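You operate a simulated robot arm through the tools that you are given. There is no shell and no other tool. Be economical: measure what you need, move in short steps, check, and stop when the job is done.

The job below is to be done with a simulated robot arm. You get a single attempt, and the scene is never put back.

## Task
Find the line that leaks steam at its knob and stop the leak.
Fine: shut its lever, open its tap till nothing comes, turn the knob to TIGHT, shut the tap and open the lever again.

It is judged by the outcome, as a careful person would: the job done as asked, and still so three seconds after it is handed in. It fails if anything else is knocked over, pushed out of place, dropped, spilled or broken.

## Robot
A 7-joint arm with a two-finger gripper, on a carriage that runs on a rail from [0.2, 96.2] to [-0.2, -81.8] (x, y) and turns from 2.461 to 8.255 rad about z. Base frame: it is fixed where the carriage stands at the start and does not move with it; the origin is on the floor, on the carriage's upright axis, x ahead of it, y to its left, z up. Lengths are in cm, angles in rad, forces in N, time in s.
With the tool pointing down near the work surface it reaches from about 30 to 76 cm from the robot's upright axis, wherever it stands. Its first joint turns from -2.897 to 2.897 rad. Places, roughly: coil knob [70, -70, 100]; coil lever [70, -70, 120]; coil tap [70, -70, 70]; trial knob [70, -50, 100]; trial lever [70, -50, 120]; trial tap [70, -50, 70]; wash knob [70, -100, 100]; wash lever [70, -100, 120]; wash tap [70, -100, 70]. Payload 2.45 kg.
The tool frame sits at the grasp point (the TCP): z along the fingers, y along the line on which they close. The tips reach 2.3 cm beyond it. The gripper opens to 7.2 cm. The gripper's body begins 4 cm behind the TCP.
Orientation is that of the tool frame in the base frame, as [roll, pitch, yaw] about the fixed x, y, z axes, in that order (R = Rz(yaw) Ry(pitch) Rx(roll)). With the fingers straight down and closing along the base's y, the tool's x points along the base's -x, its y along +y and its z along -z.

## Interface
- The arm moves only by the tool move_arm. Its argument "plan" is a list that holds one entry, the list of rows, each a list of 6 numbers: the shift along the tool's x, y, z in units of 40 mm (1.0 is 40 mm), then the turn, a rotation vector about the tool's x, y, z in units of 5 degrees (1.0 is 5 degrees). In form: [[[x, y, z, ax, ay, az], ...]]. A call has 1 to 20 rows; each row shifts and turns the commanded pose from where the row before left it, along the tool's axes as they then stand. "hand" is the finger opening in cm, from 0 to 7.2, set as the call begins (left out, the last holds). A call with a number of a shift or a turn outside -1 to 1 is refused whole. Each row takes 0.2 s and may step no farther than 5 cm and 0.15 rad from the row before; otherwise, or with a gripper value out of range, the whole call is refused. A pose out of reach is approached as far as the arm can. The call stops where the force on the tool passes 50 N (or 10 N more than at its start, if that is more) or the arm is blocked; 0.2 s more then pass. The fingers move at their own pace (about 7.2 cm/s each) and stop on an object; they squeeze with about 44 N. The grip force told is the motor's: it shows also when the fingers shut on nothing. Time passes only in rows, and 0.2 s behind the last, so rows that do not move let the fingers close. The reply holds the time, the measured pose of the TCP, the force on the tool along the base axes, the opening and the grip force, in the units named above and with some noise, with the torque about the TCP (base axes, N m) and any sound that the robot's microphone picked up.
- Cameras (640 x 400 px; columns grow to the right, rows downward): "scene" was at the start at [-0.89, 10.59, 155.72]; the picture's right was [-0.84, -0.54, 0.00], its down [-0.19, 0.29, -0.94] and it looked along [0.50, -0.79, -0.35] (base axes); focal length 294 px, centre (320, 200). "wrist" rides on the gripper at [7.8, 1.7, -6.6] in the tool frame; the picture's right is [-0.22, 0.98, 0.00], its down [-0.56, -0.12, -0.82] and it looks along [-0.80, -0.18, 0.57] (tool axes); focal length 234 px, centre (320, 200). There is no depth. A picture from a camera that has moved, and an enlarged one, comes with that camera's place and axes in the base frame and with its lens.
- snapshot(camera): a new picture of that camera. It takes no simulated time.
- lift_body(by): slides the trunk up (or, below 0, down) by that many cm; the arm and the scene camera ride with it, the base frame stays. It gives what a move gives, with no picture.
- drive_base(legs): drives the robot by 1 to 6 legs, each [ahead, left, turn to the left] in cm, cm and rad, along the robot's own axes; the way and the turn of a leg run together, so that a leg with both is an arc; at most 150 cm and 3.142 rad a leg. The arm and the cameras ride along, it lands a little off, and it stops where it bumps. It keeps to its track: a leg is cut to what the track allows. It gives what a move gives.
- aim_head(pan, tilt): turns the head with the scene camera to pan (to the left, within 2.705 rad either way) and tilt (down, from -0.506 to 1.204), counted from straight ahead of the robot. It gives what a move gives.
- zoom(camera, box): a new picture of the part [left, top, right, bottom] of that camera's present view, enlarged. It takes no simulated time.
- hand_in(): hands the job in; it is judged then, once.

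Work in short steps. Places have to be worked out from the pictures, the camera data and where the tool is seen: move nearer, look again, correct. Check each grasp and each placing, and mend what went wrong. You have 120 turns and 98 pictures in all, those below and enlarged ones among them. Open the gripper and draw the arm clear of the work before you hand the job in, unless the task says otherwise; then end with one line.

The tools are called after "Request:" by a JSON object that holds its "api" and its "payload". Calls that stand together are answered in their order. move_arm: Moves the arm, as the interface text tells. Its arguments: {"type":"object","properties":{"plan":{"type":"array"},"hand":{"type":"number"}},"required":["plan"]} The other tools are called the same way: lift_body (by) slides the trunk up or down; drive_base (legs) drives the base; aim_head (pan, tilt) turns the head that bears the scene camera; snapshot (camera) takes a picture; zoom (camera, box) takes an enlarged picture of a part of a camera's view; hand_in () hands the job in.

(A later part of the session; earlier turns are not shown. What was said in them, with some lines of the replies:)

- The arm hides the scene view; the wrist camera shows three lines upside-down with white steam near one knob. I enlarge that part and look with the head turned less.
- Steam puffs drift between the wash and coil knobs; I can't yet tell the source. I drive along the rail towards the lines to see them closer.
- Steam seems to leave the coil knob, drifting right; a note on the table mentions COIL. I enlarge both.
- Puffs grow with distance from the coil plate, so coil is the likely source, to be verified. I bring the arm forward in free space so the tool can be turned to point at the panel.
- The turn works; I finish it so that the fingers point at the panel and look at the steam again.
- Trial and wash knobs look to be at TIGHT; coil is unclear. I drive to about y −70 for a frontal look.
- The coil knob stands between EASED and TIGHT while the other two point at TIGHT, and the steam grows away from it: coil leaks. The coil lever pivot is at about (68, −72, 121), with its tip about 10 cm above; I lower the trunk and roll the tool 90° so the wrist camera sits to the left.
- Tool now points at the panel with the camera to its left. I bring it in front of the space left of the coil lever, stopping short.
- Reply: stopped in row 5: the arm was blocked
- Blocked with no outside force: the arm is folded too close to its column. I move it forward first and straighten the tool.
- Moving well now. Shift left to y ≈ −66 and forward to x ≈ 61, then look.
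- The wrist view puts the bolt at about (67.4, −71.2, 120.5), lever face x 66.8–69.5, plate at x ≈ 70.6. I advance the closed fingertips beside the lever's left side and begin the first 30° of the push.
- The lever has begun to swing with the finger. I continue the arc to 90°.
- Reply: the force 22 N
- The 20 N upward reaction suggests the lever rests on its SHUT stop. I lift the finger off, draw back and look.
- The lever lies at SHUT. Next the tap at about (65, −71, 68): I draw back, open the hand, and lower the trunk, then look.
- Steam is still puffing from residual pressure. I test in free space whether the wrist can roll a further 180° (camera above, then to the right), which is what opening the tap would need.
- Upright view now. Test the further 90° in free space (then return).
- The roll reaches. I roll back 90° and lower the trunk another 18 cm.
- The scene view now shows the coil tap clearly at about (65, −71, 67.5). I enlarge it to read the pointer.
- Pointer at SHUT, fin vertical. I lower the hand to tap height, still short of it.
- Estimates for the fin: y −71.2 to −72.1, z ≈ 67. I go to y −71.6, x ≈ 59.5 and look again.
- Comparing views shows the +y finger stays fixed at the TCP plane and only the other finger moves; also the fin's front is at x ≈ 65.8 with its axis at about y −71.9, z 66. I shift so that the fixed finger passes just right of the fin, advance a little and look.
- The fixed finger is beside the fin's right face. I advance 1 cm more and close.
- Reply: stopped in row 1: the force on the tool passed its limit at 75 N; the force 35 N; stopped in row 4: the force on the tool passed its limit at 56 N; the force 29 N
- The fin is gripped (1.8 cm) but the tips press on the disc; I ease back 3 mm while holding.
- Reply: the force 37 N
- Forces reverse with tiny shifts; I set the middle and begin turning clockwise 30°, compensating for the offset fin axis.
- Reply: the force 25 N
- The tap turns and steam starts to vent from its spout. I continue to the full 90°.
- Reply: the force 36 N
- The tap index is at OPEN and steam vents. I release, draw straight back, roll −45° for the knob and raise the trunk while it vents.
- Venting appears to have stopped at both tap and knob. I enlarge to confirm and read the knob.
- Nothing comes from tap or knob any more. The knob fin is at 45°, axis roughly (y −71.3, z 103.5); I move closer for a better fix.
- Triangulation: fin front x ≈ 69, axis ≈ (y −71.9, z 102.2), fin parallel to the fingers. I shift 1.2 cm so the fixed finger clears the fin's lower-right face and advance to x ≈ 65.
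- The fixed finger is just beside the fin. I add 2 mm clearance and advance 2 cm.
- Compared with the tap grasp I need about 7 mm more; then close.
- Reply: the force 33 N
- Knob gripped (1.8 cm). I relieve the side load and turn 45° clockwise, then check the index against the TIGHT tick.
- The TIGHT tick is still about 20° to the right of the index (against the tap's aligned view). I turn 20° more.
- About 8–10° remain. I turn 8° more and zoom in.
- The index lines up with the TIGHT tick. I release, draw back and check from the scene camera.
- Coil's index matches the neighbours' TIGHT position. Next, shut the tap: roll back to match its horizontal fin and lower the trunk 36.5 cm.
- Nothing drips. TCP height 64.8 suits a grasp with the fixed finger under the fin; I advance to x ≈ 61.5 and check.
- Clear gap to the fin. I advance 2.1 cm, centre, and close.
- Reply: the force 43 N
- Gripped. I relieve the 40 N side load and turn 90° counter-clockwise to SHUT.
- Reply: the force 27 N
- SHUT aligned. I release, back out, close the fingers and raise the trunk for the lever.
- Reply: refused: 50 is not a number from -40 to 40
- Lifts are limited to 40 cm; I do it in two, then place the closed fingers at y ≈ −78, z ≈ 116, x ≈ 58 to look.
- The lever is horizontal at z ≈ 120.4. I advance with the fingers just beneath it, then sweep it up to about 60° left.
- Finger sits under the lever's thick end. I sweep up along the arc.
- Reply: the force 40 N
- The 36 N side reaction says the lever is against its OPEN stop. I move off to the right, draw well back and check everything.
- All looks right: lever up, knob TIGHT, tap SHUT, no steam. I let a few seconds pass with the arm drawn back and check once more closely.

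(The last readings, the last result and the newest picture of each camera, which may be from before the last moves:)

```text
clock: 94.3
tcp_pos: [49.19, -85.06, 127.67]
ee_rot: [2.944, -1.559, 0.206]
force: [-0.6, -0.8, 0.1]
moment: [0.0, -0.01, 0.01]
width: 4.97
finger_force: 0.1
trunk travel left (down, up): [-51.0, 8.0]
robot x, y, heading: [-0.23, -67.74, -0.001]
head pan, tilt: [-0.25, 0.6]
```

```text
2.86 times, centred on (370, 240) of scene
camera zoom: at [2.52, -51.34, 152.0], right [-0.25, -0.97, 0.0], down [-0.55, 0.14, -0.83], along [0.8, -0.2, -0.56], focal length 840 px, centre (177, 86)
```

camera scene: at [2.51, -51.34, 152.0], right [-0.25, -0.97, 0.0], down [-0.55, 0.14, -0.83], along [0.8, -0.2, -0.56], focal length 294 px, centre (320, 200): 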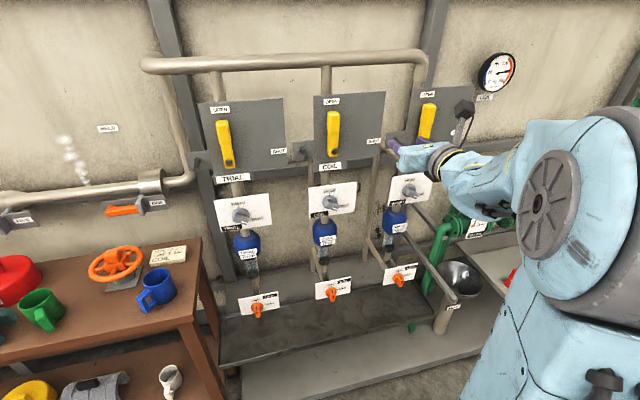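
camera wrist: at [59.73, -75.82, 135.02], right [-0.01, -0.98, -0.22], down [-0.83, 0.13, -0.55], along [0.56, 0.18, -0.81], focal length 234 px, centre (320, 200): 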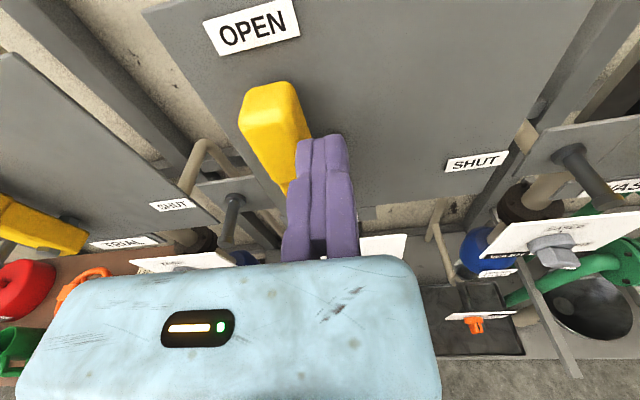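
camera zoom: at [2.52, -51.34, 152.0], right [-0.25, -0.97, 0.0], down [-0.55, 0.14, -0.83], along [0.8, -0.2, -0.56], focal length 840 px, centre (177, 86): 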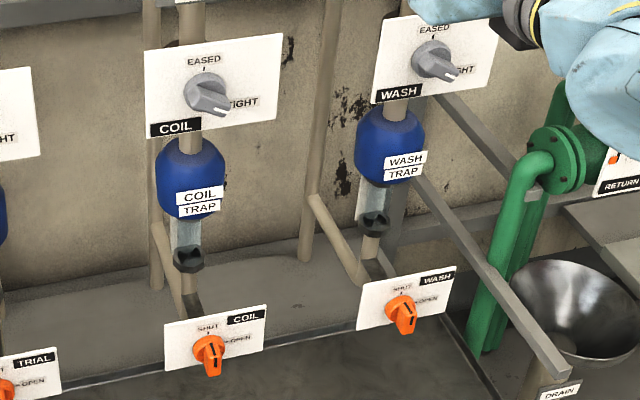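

The lever is back at OPEN as it was at the start, the knob is at TIGHT, the tap is SHUT, and there is no steam several seconds later. The arm is clear and the gripper open, so I hand in.

Request:
{"api": "hand_in", "payload": {}}

```text
The job is handed in.
```

The coil line was the one leaking: its steam has stopped, the knob is at TIGHT, the tap is shut and the lever is open again.
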